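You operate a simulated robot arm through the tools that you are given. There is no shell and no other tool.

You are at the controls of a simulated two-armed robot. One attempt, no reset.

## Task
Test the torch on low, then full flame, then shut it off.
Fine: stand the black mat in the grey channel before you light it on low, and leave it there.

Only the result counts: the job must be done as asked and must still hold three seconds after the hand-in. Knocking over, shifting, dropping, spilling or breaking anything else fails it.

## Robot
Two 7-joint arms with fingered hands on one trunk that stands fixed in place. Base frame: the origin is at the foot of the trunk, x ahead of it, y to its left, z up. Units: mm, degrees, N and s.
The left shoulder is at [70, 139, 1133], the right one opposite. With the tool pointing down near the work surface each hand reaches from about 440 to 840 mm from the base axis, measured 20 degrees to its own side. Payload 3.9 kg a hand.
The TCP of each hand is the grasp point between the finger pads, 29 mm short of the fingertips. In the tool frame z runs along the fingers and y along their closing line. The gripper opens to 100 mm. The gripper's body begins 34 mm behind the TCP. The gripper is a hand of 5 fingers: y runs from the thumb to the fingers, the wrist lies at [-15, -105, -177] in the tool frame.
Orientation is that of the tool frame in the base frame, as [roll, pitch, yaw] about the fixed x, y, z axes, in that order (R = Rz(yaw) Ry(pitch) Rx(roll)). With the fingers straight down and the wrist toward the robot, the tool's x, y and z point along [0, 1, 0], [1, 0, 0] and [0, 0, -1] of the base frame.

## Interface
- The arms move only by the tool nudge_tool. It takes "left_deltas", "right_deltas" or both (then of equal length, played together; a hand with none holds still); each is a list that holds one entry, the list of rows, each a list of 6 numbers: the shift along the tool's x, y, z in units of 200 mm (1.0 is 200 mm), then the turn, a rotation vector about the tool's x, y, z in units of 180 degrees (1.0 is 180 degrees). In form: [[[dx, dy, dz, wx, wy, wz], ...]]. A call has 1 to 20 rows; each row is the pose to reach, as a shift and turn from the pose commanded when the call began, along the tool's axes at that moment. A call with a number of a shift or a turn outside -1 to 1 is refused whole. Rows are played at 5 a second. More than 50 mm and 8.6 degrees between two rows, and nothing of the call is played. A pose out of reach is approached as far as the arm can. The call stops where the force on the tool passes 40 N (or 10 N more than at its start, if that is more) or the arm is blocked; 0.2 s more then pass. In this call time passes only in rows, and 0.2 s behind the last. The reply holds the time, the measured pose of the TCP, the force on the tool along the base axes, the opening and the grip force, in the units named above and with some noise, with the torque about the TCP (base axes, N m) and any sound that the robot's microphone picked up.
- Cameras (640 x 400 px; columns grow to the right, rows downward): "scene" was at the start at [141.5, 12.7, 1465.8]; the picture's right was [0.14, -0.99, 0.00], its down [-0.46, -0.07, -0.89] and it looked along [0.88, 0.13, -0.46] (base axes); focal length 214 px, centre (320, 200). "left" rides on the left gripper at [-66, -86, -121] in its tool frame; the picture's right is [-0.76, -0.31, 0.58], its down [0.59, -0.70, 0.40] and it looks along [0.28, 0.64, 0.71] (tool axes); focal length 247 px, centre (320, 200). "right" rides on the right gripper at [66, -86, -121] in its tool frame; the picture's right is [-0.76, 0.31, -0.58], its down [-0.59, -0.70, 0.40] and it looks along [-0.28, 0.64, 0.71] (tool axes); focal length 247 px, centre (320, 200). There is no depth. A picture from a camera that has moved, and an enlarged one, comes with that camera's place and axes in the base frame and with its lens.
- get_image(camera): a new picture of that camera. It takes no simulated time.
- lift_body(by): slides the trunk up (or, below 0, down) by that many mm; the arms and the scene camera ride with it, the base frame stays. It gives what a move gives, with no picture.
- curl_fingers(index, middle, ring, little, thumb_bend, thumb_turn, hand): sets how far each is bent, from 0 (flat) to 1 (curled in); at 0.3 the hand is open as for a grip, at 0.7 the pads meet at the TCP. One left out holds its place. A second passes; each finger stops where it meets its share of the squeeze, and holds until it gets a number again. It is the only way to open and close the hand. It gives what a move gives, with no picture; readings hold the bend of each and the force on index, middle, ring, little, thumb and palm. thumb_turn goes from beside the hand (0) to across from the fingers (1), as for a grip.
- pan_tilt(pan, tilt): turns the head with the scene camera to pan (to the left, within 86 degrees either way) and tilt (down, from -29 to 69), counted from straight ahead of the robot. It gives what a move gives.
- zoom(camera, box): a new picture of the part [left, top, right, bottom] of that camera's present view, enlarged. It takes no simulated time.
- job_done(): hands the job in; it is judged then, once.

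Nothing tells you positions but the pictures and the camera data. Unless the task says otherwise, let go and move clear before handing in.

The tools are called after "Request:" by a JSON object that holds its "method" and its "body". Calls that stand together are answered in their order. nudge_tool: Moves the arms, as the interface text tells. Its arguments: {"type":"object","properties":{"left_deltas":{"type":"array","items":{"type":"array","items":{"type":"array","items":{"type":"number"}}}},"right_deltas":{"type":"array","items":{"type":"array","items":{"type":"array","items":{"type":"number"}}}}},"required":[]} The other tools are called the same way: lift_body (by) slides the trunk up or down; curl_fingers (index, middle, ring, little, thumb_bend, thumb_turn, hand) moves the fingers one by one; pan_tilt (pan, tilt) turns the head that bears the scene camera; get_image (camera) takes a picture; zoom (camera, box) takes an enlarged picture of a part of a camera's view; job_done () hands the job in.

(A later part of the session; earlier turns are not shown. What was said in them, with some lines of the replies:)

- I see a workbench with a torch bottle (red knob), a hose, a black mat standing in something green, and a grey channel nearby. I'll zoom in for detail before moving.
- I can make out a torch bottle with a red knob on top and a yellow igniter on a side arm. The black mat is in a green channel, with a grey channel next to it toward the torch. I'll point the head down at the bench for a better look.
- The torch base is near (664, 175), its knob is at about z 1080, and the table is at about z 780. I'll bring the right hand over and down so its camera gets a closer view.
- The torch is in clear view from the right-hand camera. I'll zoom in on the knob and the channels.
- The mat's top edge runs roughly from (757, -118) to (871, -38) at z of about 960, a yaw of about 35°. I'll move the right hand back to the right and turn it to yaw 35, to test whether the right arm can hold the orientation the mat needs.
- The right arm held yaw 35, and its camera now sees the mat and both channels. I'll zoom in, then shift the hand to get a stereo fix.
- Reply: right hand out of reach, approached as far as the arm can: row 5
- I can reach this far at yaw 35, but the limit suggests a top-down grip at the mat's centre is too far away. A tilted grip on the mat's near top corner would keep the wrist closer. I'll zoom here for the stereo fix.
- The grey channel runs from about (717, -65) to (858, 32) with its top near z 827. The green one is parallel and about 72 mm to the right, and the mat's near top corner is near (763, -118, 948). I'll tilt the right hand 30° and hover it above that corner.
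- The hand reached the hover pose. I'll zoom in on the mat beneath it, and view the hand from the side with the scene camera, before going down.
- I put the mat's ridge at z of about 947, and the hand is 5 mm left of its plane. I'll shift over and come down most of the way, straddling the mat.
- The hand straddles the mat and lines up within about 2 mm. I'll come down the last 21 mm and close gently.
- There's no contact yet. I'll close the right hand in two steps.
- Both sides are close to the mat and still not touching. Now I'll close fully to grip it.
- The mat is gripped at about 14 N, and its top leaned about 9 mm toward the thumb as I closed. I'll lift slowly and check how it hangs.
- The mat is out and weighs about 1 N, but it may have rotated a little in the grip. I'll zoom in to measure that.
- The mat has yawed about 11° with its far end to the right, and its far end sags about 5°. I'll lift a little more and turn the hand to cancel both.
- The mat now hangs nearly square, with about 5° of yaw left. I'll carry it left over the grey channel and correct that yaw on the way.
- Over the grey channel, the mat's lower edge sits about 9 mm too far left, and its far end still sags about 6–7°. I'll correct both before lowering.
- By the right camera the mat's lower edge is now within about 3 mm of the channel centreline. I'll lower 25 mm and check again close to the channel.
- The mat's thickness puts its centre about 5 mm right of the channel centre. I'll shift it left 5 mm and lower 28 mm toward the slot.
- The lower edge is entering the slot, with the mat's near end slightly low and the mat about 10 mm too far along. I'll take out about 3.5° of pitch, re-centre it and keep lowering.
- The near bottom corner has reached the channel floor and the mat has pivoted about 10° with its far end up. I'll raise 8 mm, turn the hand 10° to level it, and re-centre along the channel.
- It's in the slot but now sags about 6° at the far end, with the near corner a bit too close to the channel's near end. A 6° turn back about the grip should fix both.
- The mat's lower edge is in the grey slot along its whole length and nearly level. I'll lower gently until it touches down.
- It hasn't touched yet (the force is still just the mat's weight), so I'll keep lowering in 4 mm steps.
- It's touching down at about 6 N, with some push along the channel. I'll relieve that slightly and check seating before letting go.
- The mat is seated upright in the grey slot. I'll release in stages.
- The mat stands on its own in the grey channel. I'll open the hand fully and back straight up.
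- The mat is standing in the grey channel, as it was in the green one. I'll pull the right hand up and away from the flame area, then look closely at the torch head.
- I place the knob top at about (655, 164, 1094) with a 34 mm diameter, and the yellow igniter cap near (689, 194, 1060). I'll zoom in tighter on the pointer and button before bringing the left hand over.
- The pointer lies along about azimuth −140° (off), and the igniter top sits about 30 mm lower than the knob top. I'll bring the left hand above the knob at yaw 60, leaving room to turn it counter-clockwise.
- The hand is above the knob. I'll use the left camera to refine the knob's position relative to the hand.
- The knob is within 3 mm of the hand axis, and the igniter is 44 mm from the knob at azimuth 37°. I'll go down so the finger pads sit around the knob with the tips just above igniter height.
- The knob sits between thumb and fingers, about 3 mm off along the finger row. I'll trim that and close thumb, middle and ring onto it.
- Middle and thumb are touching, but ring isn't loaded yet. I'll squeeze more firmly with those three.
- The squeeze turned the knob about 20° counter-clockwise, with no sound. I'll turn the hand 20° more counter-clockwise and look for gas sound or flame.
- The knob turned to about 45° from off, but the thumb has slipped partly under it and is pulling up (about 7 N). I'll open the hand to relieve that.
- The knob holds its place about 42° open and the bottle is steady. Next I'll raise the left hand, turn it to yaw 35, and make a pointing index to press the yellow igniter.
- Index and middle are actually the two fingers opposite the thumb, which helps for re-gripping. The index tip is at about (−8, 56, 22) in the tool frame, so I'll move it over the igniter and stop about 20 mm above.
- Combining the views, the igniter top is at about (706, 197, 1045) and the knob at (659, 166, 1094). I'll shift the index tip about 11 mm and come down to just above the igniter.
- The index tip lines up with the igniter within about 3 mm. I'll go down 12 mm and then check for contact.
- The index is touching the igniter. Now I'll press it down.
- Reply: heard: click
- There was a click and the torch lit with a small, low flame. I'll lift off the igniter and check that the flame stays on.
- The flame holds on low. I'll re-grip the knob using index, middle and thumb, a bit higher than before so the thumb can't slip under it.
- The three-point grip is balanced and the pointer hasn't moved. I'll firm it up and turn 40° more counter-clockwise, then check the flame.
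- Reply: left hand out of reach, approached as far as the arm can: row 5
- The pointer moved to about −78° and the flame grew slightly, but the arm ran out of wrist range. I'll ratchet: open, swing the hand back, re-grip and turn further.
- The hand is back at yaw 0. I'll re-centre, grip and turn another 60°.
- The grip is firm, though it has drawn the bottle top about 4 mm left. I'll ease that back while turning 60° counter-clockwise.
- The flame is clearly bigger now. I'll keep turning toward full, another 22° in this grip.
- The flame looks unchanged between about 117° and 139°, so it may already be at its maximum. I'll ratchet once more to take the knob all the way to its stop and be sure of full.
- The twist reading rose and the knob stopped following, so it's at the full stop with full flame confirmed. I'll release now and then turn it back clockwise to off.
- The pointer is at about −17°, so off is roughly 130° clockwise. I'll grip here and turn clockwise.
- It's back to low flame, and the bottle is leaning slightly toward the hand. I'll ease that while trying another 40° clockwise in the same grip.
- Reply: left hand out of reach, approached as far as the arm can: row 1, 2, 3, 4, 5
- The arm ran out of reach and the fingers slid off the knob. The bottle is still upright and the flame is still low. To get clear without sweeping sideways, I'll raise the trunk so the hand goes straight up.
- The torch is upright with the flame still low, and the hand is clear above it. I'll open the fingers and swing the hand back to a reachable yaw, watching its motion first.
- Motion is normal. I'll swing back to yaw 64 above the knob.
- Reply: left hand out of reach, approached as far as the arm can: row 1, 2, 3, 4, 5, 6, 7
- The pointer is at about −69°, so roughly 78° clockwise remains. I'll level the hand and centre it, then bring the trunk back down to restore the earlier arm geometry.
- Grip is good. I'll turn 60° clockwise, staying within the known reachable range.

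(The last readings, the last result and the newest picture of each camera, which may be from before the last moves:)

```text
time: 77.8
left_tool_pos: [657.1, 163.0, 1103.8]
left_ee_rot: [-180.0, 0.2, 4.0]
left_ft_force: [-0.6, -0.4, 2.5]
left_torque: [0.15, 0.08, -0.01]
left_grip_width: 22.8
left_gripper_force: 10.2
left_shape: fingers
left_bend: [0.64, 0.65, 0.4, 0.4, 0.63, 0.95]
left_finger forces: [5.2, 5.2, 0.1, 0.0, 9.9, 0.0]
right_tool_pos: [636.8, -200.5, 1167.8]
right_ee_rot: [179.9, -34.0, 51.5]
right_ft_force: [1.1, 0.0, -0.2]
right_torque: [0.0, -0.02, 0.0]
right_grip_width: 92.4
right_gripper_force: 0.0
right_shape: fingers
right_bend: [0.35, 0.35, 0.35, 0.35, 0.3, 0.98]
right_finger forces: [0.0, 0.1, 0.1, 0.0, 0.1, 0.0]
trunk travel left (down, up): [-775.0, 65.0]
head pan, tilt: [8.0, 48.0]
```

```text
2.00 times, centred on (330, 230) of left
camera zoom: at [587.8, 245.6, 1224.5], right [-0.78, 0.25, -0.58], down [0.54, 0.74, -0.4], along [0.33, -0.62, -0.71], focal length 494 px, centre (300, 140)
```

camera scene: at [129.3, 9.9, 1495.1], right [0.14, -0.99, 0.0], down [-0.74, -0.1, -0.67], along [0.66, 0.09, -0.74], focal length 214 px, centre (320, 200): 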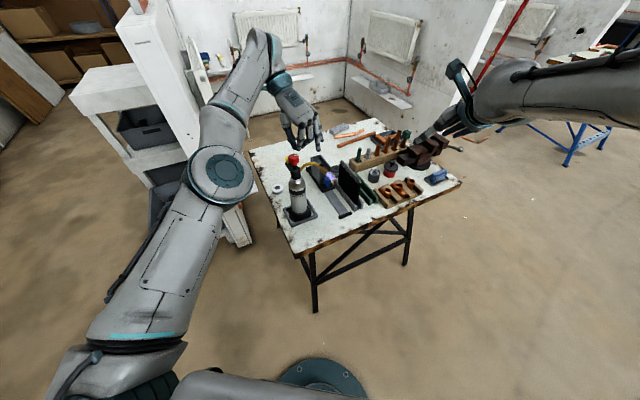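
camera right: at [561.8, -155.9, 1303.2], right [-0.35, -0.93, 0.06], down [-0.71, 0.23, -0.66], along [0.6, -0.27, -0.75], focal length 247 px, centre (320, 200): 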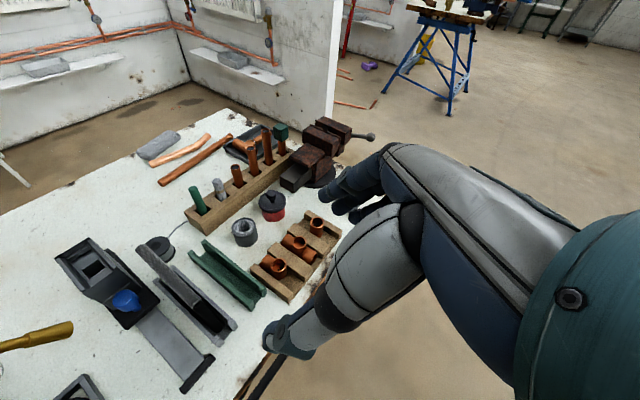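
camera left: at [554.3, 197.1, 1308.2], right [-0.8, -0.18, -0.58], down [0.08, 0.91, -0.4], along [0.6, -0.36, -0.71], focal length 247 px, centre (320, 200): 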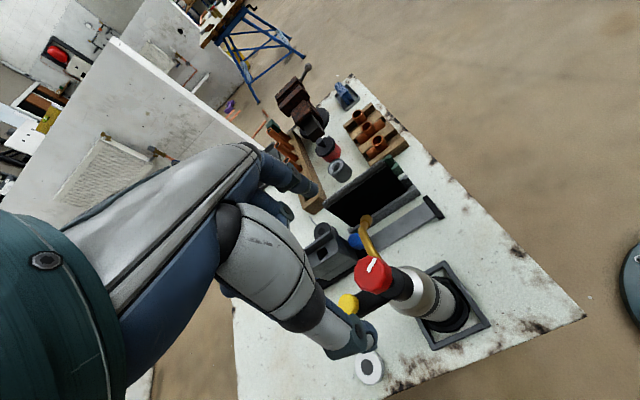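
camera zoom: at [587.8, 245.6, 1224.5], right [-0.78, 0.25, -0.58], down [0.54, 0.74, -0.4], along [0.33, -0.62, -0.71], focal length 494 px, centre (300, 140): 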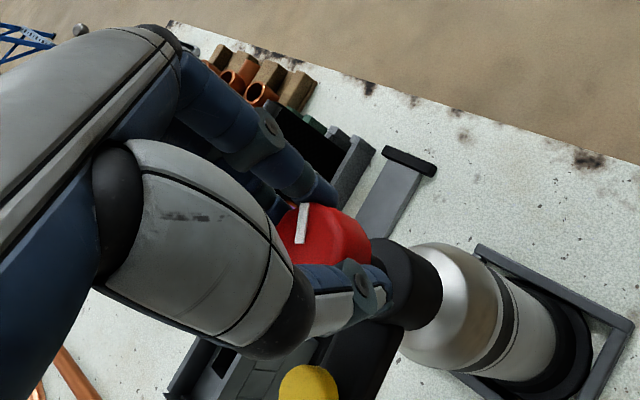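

The pointer is at about −110°, still on low, with about 40° more to off. One more ratchet should do it.

Request:
{"method": "curl_fingers", "body": {"hand": "left", "index": 0.46, "middle": 0.46, "thumb_bend": 0.46}}

Request:
{"method": "nudge_tool", "body": {"left_deltas": [[[0, 0, 0, 0, 0, -0.0417], [0, 0, 0, 0, 0, -0.0833], [0, 0, 0, 0, 0, -0.125], [0, 0, 0, 0, 0, -0.1667], [0, 0, 0, 0, 0, -0.2083], [0, 0, 0, 0, 0, -0.25], [0, 0, 0, 0, 0, -0.2917], [-0.005, -0.005, 0, 0, 0, -0.3278]]]}}

Request:
{"method": "zoom", "body": {"camera": "left", "box": [230, 130, 430, 330]}}

Request:
{"method": "zoom", "body": {"camera": "scene", "box": [285, 125, 315, 155]}}

```text
time: 78.8
left_tool_pos: [657.1, 164.2, 1102.7]
left_ee_rot: [180.0, 0.1, 4.0]
left_ft_force: [0.1, 0.1, 0.1]
left_torque: [0.06, 0.04, 0.02]
left_grip_width: 59.5
left_gripper_force: 0.0
left_shape: fingers
left_bend: [0.46, 0.46, 0.4, 0.4, 0.46, 0.97]
left_finger forces: [0.0, 0.0, 0.1, 0.0, 0.0, 0.0]
right_tool_pos: [637.5, -199.9, 1166.8]
right_ee_rot: [179.8, -33.9, 51.7]
right_ft_force: [-0.2, 0.1, 0.1]
right_torque: [0.01, -0.03, 0.01]
right_grip_width: 92.4
right_gripper_force: 0.0
right_shape: fingers
right_bend: [0.35, 0.35, 0.35, 0.35, 0.3, 0.98]
right_finger forces: [0.0, 0.0, 0.0, 0.1, 0.0, 0.0]
trunk travel left (down, up): [-775.0, 65.0]
head pan, tilt: [8.0, 48.0]
```

```text
time: 80.6
left_tool_pos: [656.2, 165.7, 1103.3]
left_ee_rot: [180.0, 0.1, 63.1]
left_ft_force: [0.3, 0.2, -0.1]
left_torque: [-0.01, 0.03, 0.03]
left_grip_width: 59.6
left_gripper_force: 0.0
left_shape: fingers
left_bend: [0.46, 0.46, 0.4, 0.4, 0.46, 0.98]
left_finger forces: [0.0, 0.0, 0.0, 0.1, 0.1, 0.1]
right_tool_pos: [636.6, -200.8, 1166.6]
right_ee_rot: [179.9, -34.0, 51.5]
right_ft_force: [0.3, 0.4, -0.1]
right_torque: [0.03, 0.0, -0.01]
right_grip_width: 92.8
right_gripper_force: 0.1
right_shape: fingers
right_bend: [0.35, 0.35, 0.35, 0.35, 0.3, 0.98]
right_finger forces: [0.0, 0.1, 0.0, 0.1, 0.0, 0.0]
trunk travel left (down, up): [-775.0, 65.0]
head pan, tilt: [8.0, 48.0]
```

```text
2.00 times, centred on (330, 230) of left
camera zoom: at [552.1, 146.7, 1224.2], right [-0.62, -0.54, -0.58], down [-0.36, 0.84, -0.4], along [0.7, -0.04, -0.71], focal length 494 px, centre (300, 140)
```

zoom: 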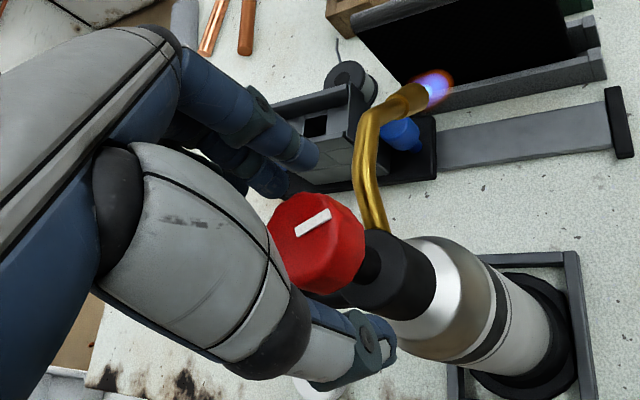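

```text
13.33 times, centred on (300, 140) of scene
camera zoom: at [128.8, 10.4, 1435.2], right [0.14, -0.99, 0.0], down [-0.74, -0.1, -0.67], along [0.66, 0.09, -0.74], focal length 2860 px, centre (587, 1000)
```

zoom: 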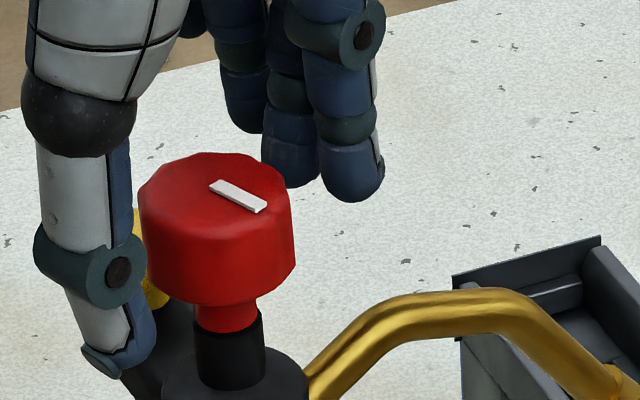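

Request:
{"method": "curl_fingers", "body": {"hand": "left", "index": 0.58, "middle": 0.58, "thumb_bend": 0.58}}

Request:
{"method": "curl_fingers", "body": {"hand": "left", "index": 0.72, "middle": 0.72, "thumb_bend": 0.7}}

Request:
{"method": "nudge_tool", "body": {"left_deltas": [[[0, 0.002, 0, 0, 0, 0.0417], [0.001, 0.003, 0, 0, 0, 0.0833], [0.001, 0.005, 0, 0, 0, 0.125], [0.002, 0.006, 0, 0, 0, 0.1667], [0.002, 0.008, 0, 0, 0, 0.2]]]}}

Request:
{"method": "zoom", "body": {"camera": "scene", "box": [285, 125, 315, 155]}}

Request:
{"method": "zoom", "body": {"camera": "scene", "box": [270, 100, 390, 220]}}

Request:
{"method": "zoom", "body": {"camera": "left", "box": [230, 130, 430, 330]}}

```text
time: 81.6
left_tool_pos: [656.0, 166.0, 1102.6]
left_ee_rot: [-179.9, 0.1, 63.0]
left_ft_force: [0.3, 0.2, 0.0]
left_torque: [-0.02, 0.0, 0.01]
left_grip_width: 33.3
left_gripper_force: 0.1
left_shape: fingers
left_bend: [0.57, 0.57, 0.4, 0.4, 0.57, 0.98]
left_finger forces: [0.0, 0.0, 0.1, 0.1, 0.0, 0.1]
right_tool_pos: [637.3, -199.9, 1167.9]
right_ee_rot: [180.0, -34.0, 51.5]
right_ft_force: [-0.6, -0.8, 1.5]
right_torque: [0.02, 0.02, 0.01]
right_grip_width: 92.8
right_gripper_force: 0.0
right_shape: fingers
right_bend: [0.35, 0.35, 0.35, 0.35, 0.3, 0.98]
right_finger forces: [0.0, 0.1, 0.0, 0.0, 0.0, 0.0]
trunk travel left (down, up): [-775.0, 65.0]
head pan, tilt: [8.0, 48.0]
```

```text
time: 82.6
left_tool_pos: [656.5, 165.8, 1102.9]
left_ee_rot: [-179.9, 0.1, 63.0]
left_ft_force: [0.7, -0.5, 2.0]
left_torque: [0.03, 0.06, 0.03]
left_grip_width: 24.1
left_gripper_force: 9.9
left_shape: fingers
left_bend: [0.63, 0.65, 0.4, 0.4, 0.62, 0.96]
left_finger forces: [5.5, 5.3, 0.1, 0.0, 9.6, 0.0]
right_tool_pos: [637.2, -200.9, 1167.0]
right_ee_rot: [180.0, -34.0, 51.6]
right_ft_force: [-0.7, 0.8, 0.3]
right_torque: [0.01, 0.0, 0.0]
right_grip_width: 92.5
right_gripper_force: 0.0
right_shape: fingers
right_bend: [0.35, 0.35, 0.35, 0.35, 0.3, 0.98]
right_finger forces: [0.0, 0.0, 0.1, 0.1, 0.1, 0.0]
trunk travel left (down, up): [-775.0, 65.0]
head pan, tilt: [8.0, 48.0]
```

```text
time: 83.8
left_tool_pos: [659.8, 164.0, 1103.1]
left_ee_rot: [-179.9, 0.1, 26.9]
left_ft_force: [-0.1, 0.3, -0.5]
left_torque: [0.1, 0.06, 0.1]
left_grip_width: 24.3
left_gripper_force: 10.3
left_shape: fingers
left_bend: [0.63, 0.66, 0.4, 0.4, 0.63, 0.94]
left_finger forces: [5.2, 4.8, 0.1, 0.1, 10.3, 0.0]
right_tool_pos: [637.7, -201.0, 1165.6]
right_ee_rot: [179.7, -34.0, 51.6]
right_ft_force: [-0.7, 0.8, 0.6]
right_torque: [0.03, 0.0, -0.02]
right_grip_width: 92.5
right_gripper_force: 0.1
right_shape: fingers
right_bend: [0.35, 0.35, 0.35, 0.35, 0.3, 0.98]
right_finger forces: [0.0, 0.0, 0.1, 0.0, 0.0, 0.0]
trunk travel left (down, up): [-775.0, 65.0]
head pan, tilt: [8.0, 48.0]
```

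```text
13.33 times, centred on (300, 140) of scene
camera zoom: at [129.8, 10.3, 1435.1], right [0.14, -0.99, 0.0], down [-0.74, -0.1, -0.67], along [0.66, 0.09, -0.74], focal length 2860 px, centre (587, 1000)
```

zoom: 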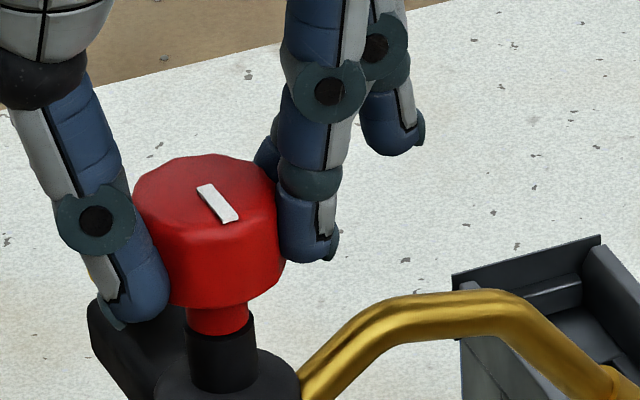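

```text
3.33 times, centred on (330, 160) of scene
camera zoom: at [129.8, 10.3, 1435.1], right [0.14, -0.99, 0.0], down [-0.74, -0.1, -0.67], along [0.66, 0.09, -0.74], focal length 715 px, centre (287, 333)
```

zoom: 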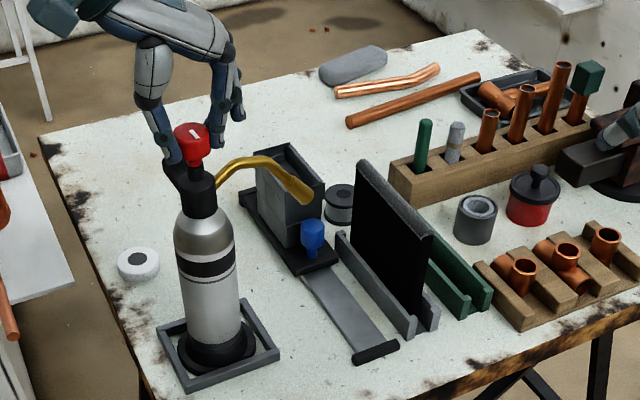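

```text
2.00 times, centred on (330, 230) of left
camera zoom: at [563.1, 212.4, 1224.3], right [-0.82, -0.07, -0.57], down [0.21, 0.89, -0.4], along [0.54, -0.45, -0.71], focal length 494 px, centre (300, 140)
```

zoom: 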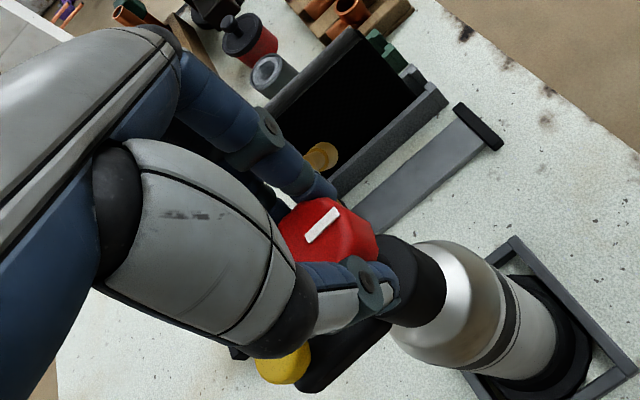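

The flame is out and the knob is resisting at its off stop. I'll release and compare the pointer with the starting picture.

Request:
{"method": "curl_fingers", "body": {"hand": "left", "index": 0.42, "middle": 0.42, "thumb_bend": 0.42}}

Request:
{"method": "zoom", "body": {"camera": "scene", "box": [286, 132, 310, 152]}}

Request:
{"method": "zoom", "body": {"camera": "scene", "box": [280, 125, 330, 165]}}

Request:
{"method": "zoom", "body": {"camera": "left", "box": [230, 130, 430, 330]}}

```text
time: 84.8
left_tool_pos: [658.1, 164.7, 1102.5]
left_ee_rot: [180.0, 0.2, 27.0]
left_ft_force: [0.3, 0.4, -0.1]
left_torque: [0.01, 0.0, 0.0]
left_grip_width: 69.5
left_gripper_force: 0.0
left_shape: fingers
left_bend: [0.42, 0.42, 0.4, 0.4, 0.42, 0.97]
left_finger forces: [0.0, 0.0, 0.0, 0.1, 0.0, 0.0]
right_tool_pos: [638.7, -201.1, 1167.5]
right_ee_rot: [179.9, -34.0, 51.5]
right_ft_force: [0.9, -0.3, -0.8]
right_torque: [-0.03, -0.03, 0.01]
right_grip_width: 92.4
right_gripper_force: 0.0
right_shape: fingers
right_bend: [0.35, 0.35, 0.35, 0.35, 0.3, 0.98]
right_finger forces: [0.0, 0.0, 0.0, 0.0, 0.1, 0.0]
trunk travel left (down, up): [-775.0, 65.0]
head pan, tilt: [8.0, 48.0]
```

```text
16.00 times, centred on (298, 142) of scene
camera zoom: at [129.2, 10.5, 1435.1], right [0.14, -0.99, 0.0], down [-0.74, -0.1, -0.67], along [0.66, 0.09, -0.74], focal length 3432 px, centre (672, 1128)
```

zoom: 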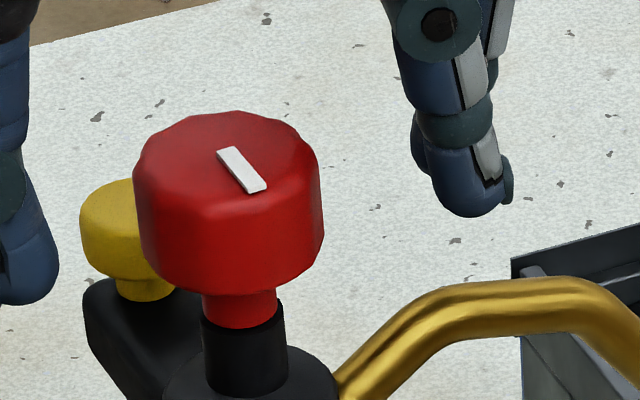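

```text
10.00 times, centred on (305, 145) of scene
camera zoom: at [129.2, 10.5, 1435.1], right [0.14, -0.99, 0.0], down [-0.74, -0.1, -0.67], along [0.66, 0.09, -0.74], focal length 2145 px, centre (470, 750)
```

zoom: 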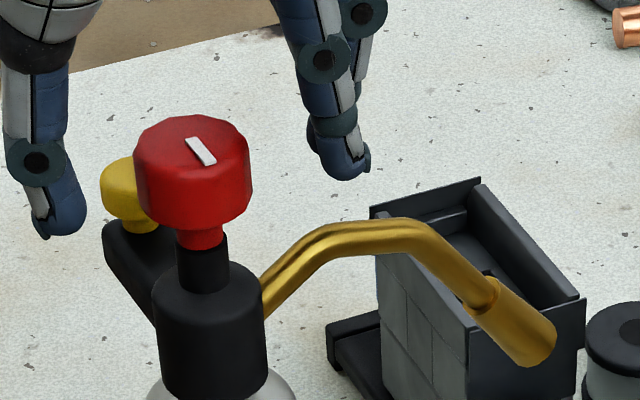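

```text
2.00 times, centred on (330, 230) of left
camera zoom: at [562.5, 212.3, 1224.6], right [-0.81, -0.07, -0.58], down [0.2, 0.89, -0.4], along [0.54, -0.44, -0.71], focal length 494 px, centre (300, 140)
```

zoom: 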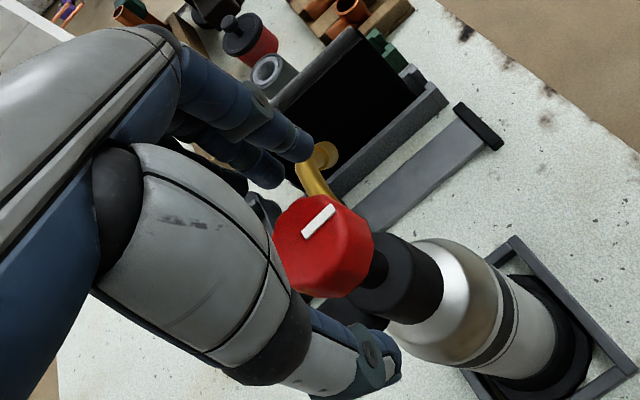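

The pointer is back at its starting place, the flame is out, and the bottle stands in its tray. I'll lift the left hand straight up and back it away.

Request:
{"method": "nudge_tool", "body": {"left_deltas": [[[0, 0, -0.1, 0, 0, 0], [0, 0, -0.25, 0, 0, 0], [0, 0, -0.42, 0, 0, 0], [0, 0, -0.6, 0, 0, 0]]]}}

Request:
{"method": "get_image", "body": {"camera": "scene"}}

Request:
{"method": "zoom", "body": {"camera": "scene", "box": [260, 110, 400, 230]}}

```text
time: 85.8
left_tool_pos: [657.3, 164.7, 1226.0]
left_ee_rot: [180.0, 0.0, 27.0]
left_ft_force: [-0.1, 0.1, 0.4]
left_torque: [0.0, 0.02, -0.02]
left_grip_width: 69.5
left_gripper_force: 0.1
left_shape: fingers
left_bend: [0.42, 0.42, 0.4, 0.4, 0.42, 0.98]
left_finger forces: [0.1, 0.1, 0.0, 0.1, 0.0, 0.1]
right_tool_pos: [637.2, -200.3, 1167.3]
right_ee_rot: [179.9, -34.2, 51.4]
right_ft_force: [0.3, -0.7, -0.2]
right_torque: [0.04, 0.0, 0.01]
right_grip_width: 92.6
right_gripper_force: 0.0
right_shape: fingers
right_bend: [0.35, 0.35, 0.35, 0.35, 0.3, 0.98]
right_finger forces: [0.0, 0.1, 0.0, 0.0, 0.0, 0.0]
trunk travel left (down, up): [-775.0, 65.0]
head pan, tilt: [8.0, 48.0]
```

```text
taken
camera scene: at [128.6, 8.9, 1435.2], right [0.14, -0.99, 0.0], down [-0.74, -0.1, -0.67], along [0.66, 0.09, -0.74], focal length 214 px, centre (320, 200)
```

scene: 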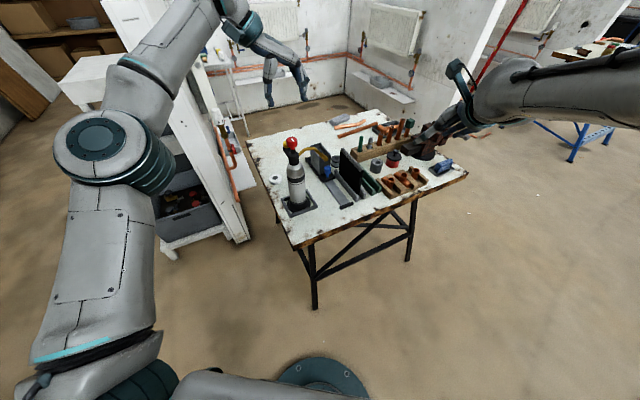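

```text
3.33 times, centred on (330, 170) of scene
camera zoom: at [128.6, 8.9, 1435.2], right [0.14, -0.99, 0.0], down [-0.74, -0.1, -0.67], along [0.66, 0.09, -0.74], focal length 715 px, centre (287, 300)
```

zoom: 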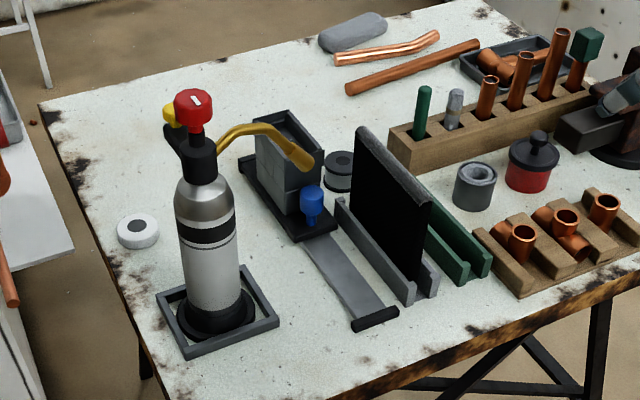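

The flame is out, the knob is back at off, and the black mat stands in the grey channel. The torch is upright in its tray, and both hands are clear, so I'm handing in.

Request:
{"method": "job_done", "body": {}}

```text
The job is handed in.
```

I stood the black mat in the grey channel, lit the torch on low, ran it to full flame, then shut it off. I've handed the job in; the result isn't back yet.

- **Mat:** it stands upright in the grey channel, where it has stayed since before I lit the torch.
- **Low:** I opened the knob about 42° and pressed the yellow igniter. It clicked and a small, steady flame came on.
- **Full:** I turned the knob on to its stop, about 130° from off, and the flame was clearly larger.
- **Off:** I turned the knob back until it resisted at its off stop. The flame went out and the pointer returned to within about 5° of its starting place.

**What went wrong:** while closing the valve, the left arm ran out of reach and its fingers slid off the knob once. The bottle stayed upright and the flame stayed on low. Gripping the knob also left the bottle turned about 3° in its tray.

Nothing else on the bench looked moved in the last picture, and both hands were clear when I handed in.
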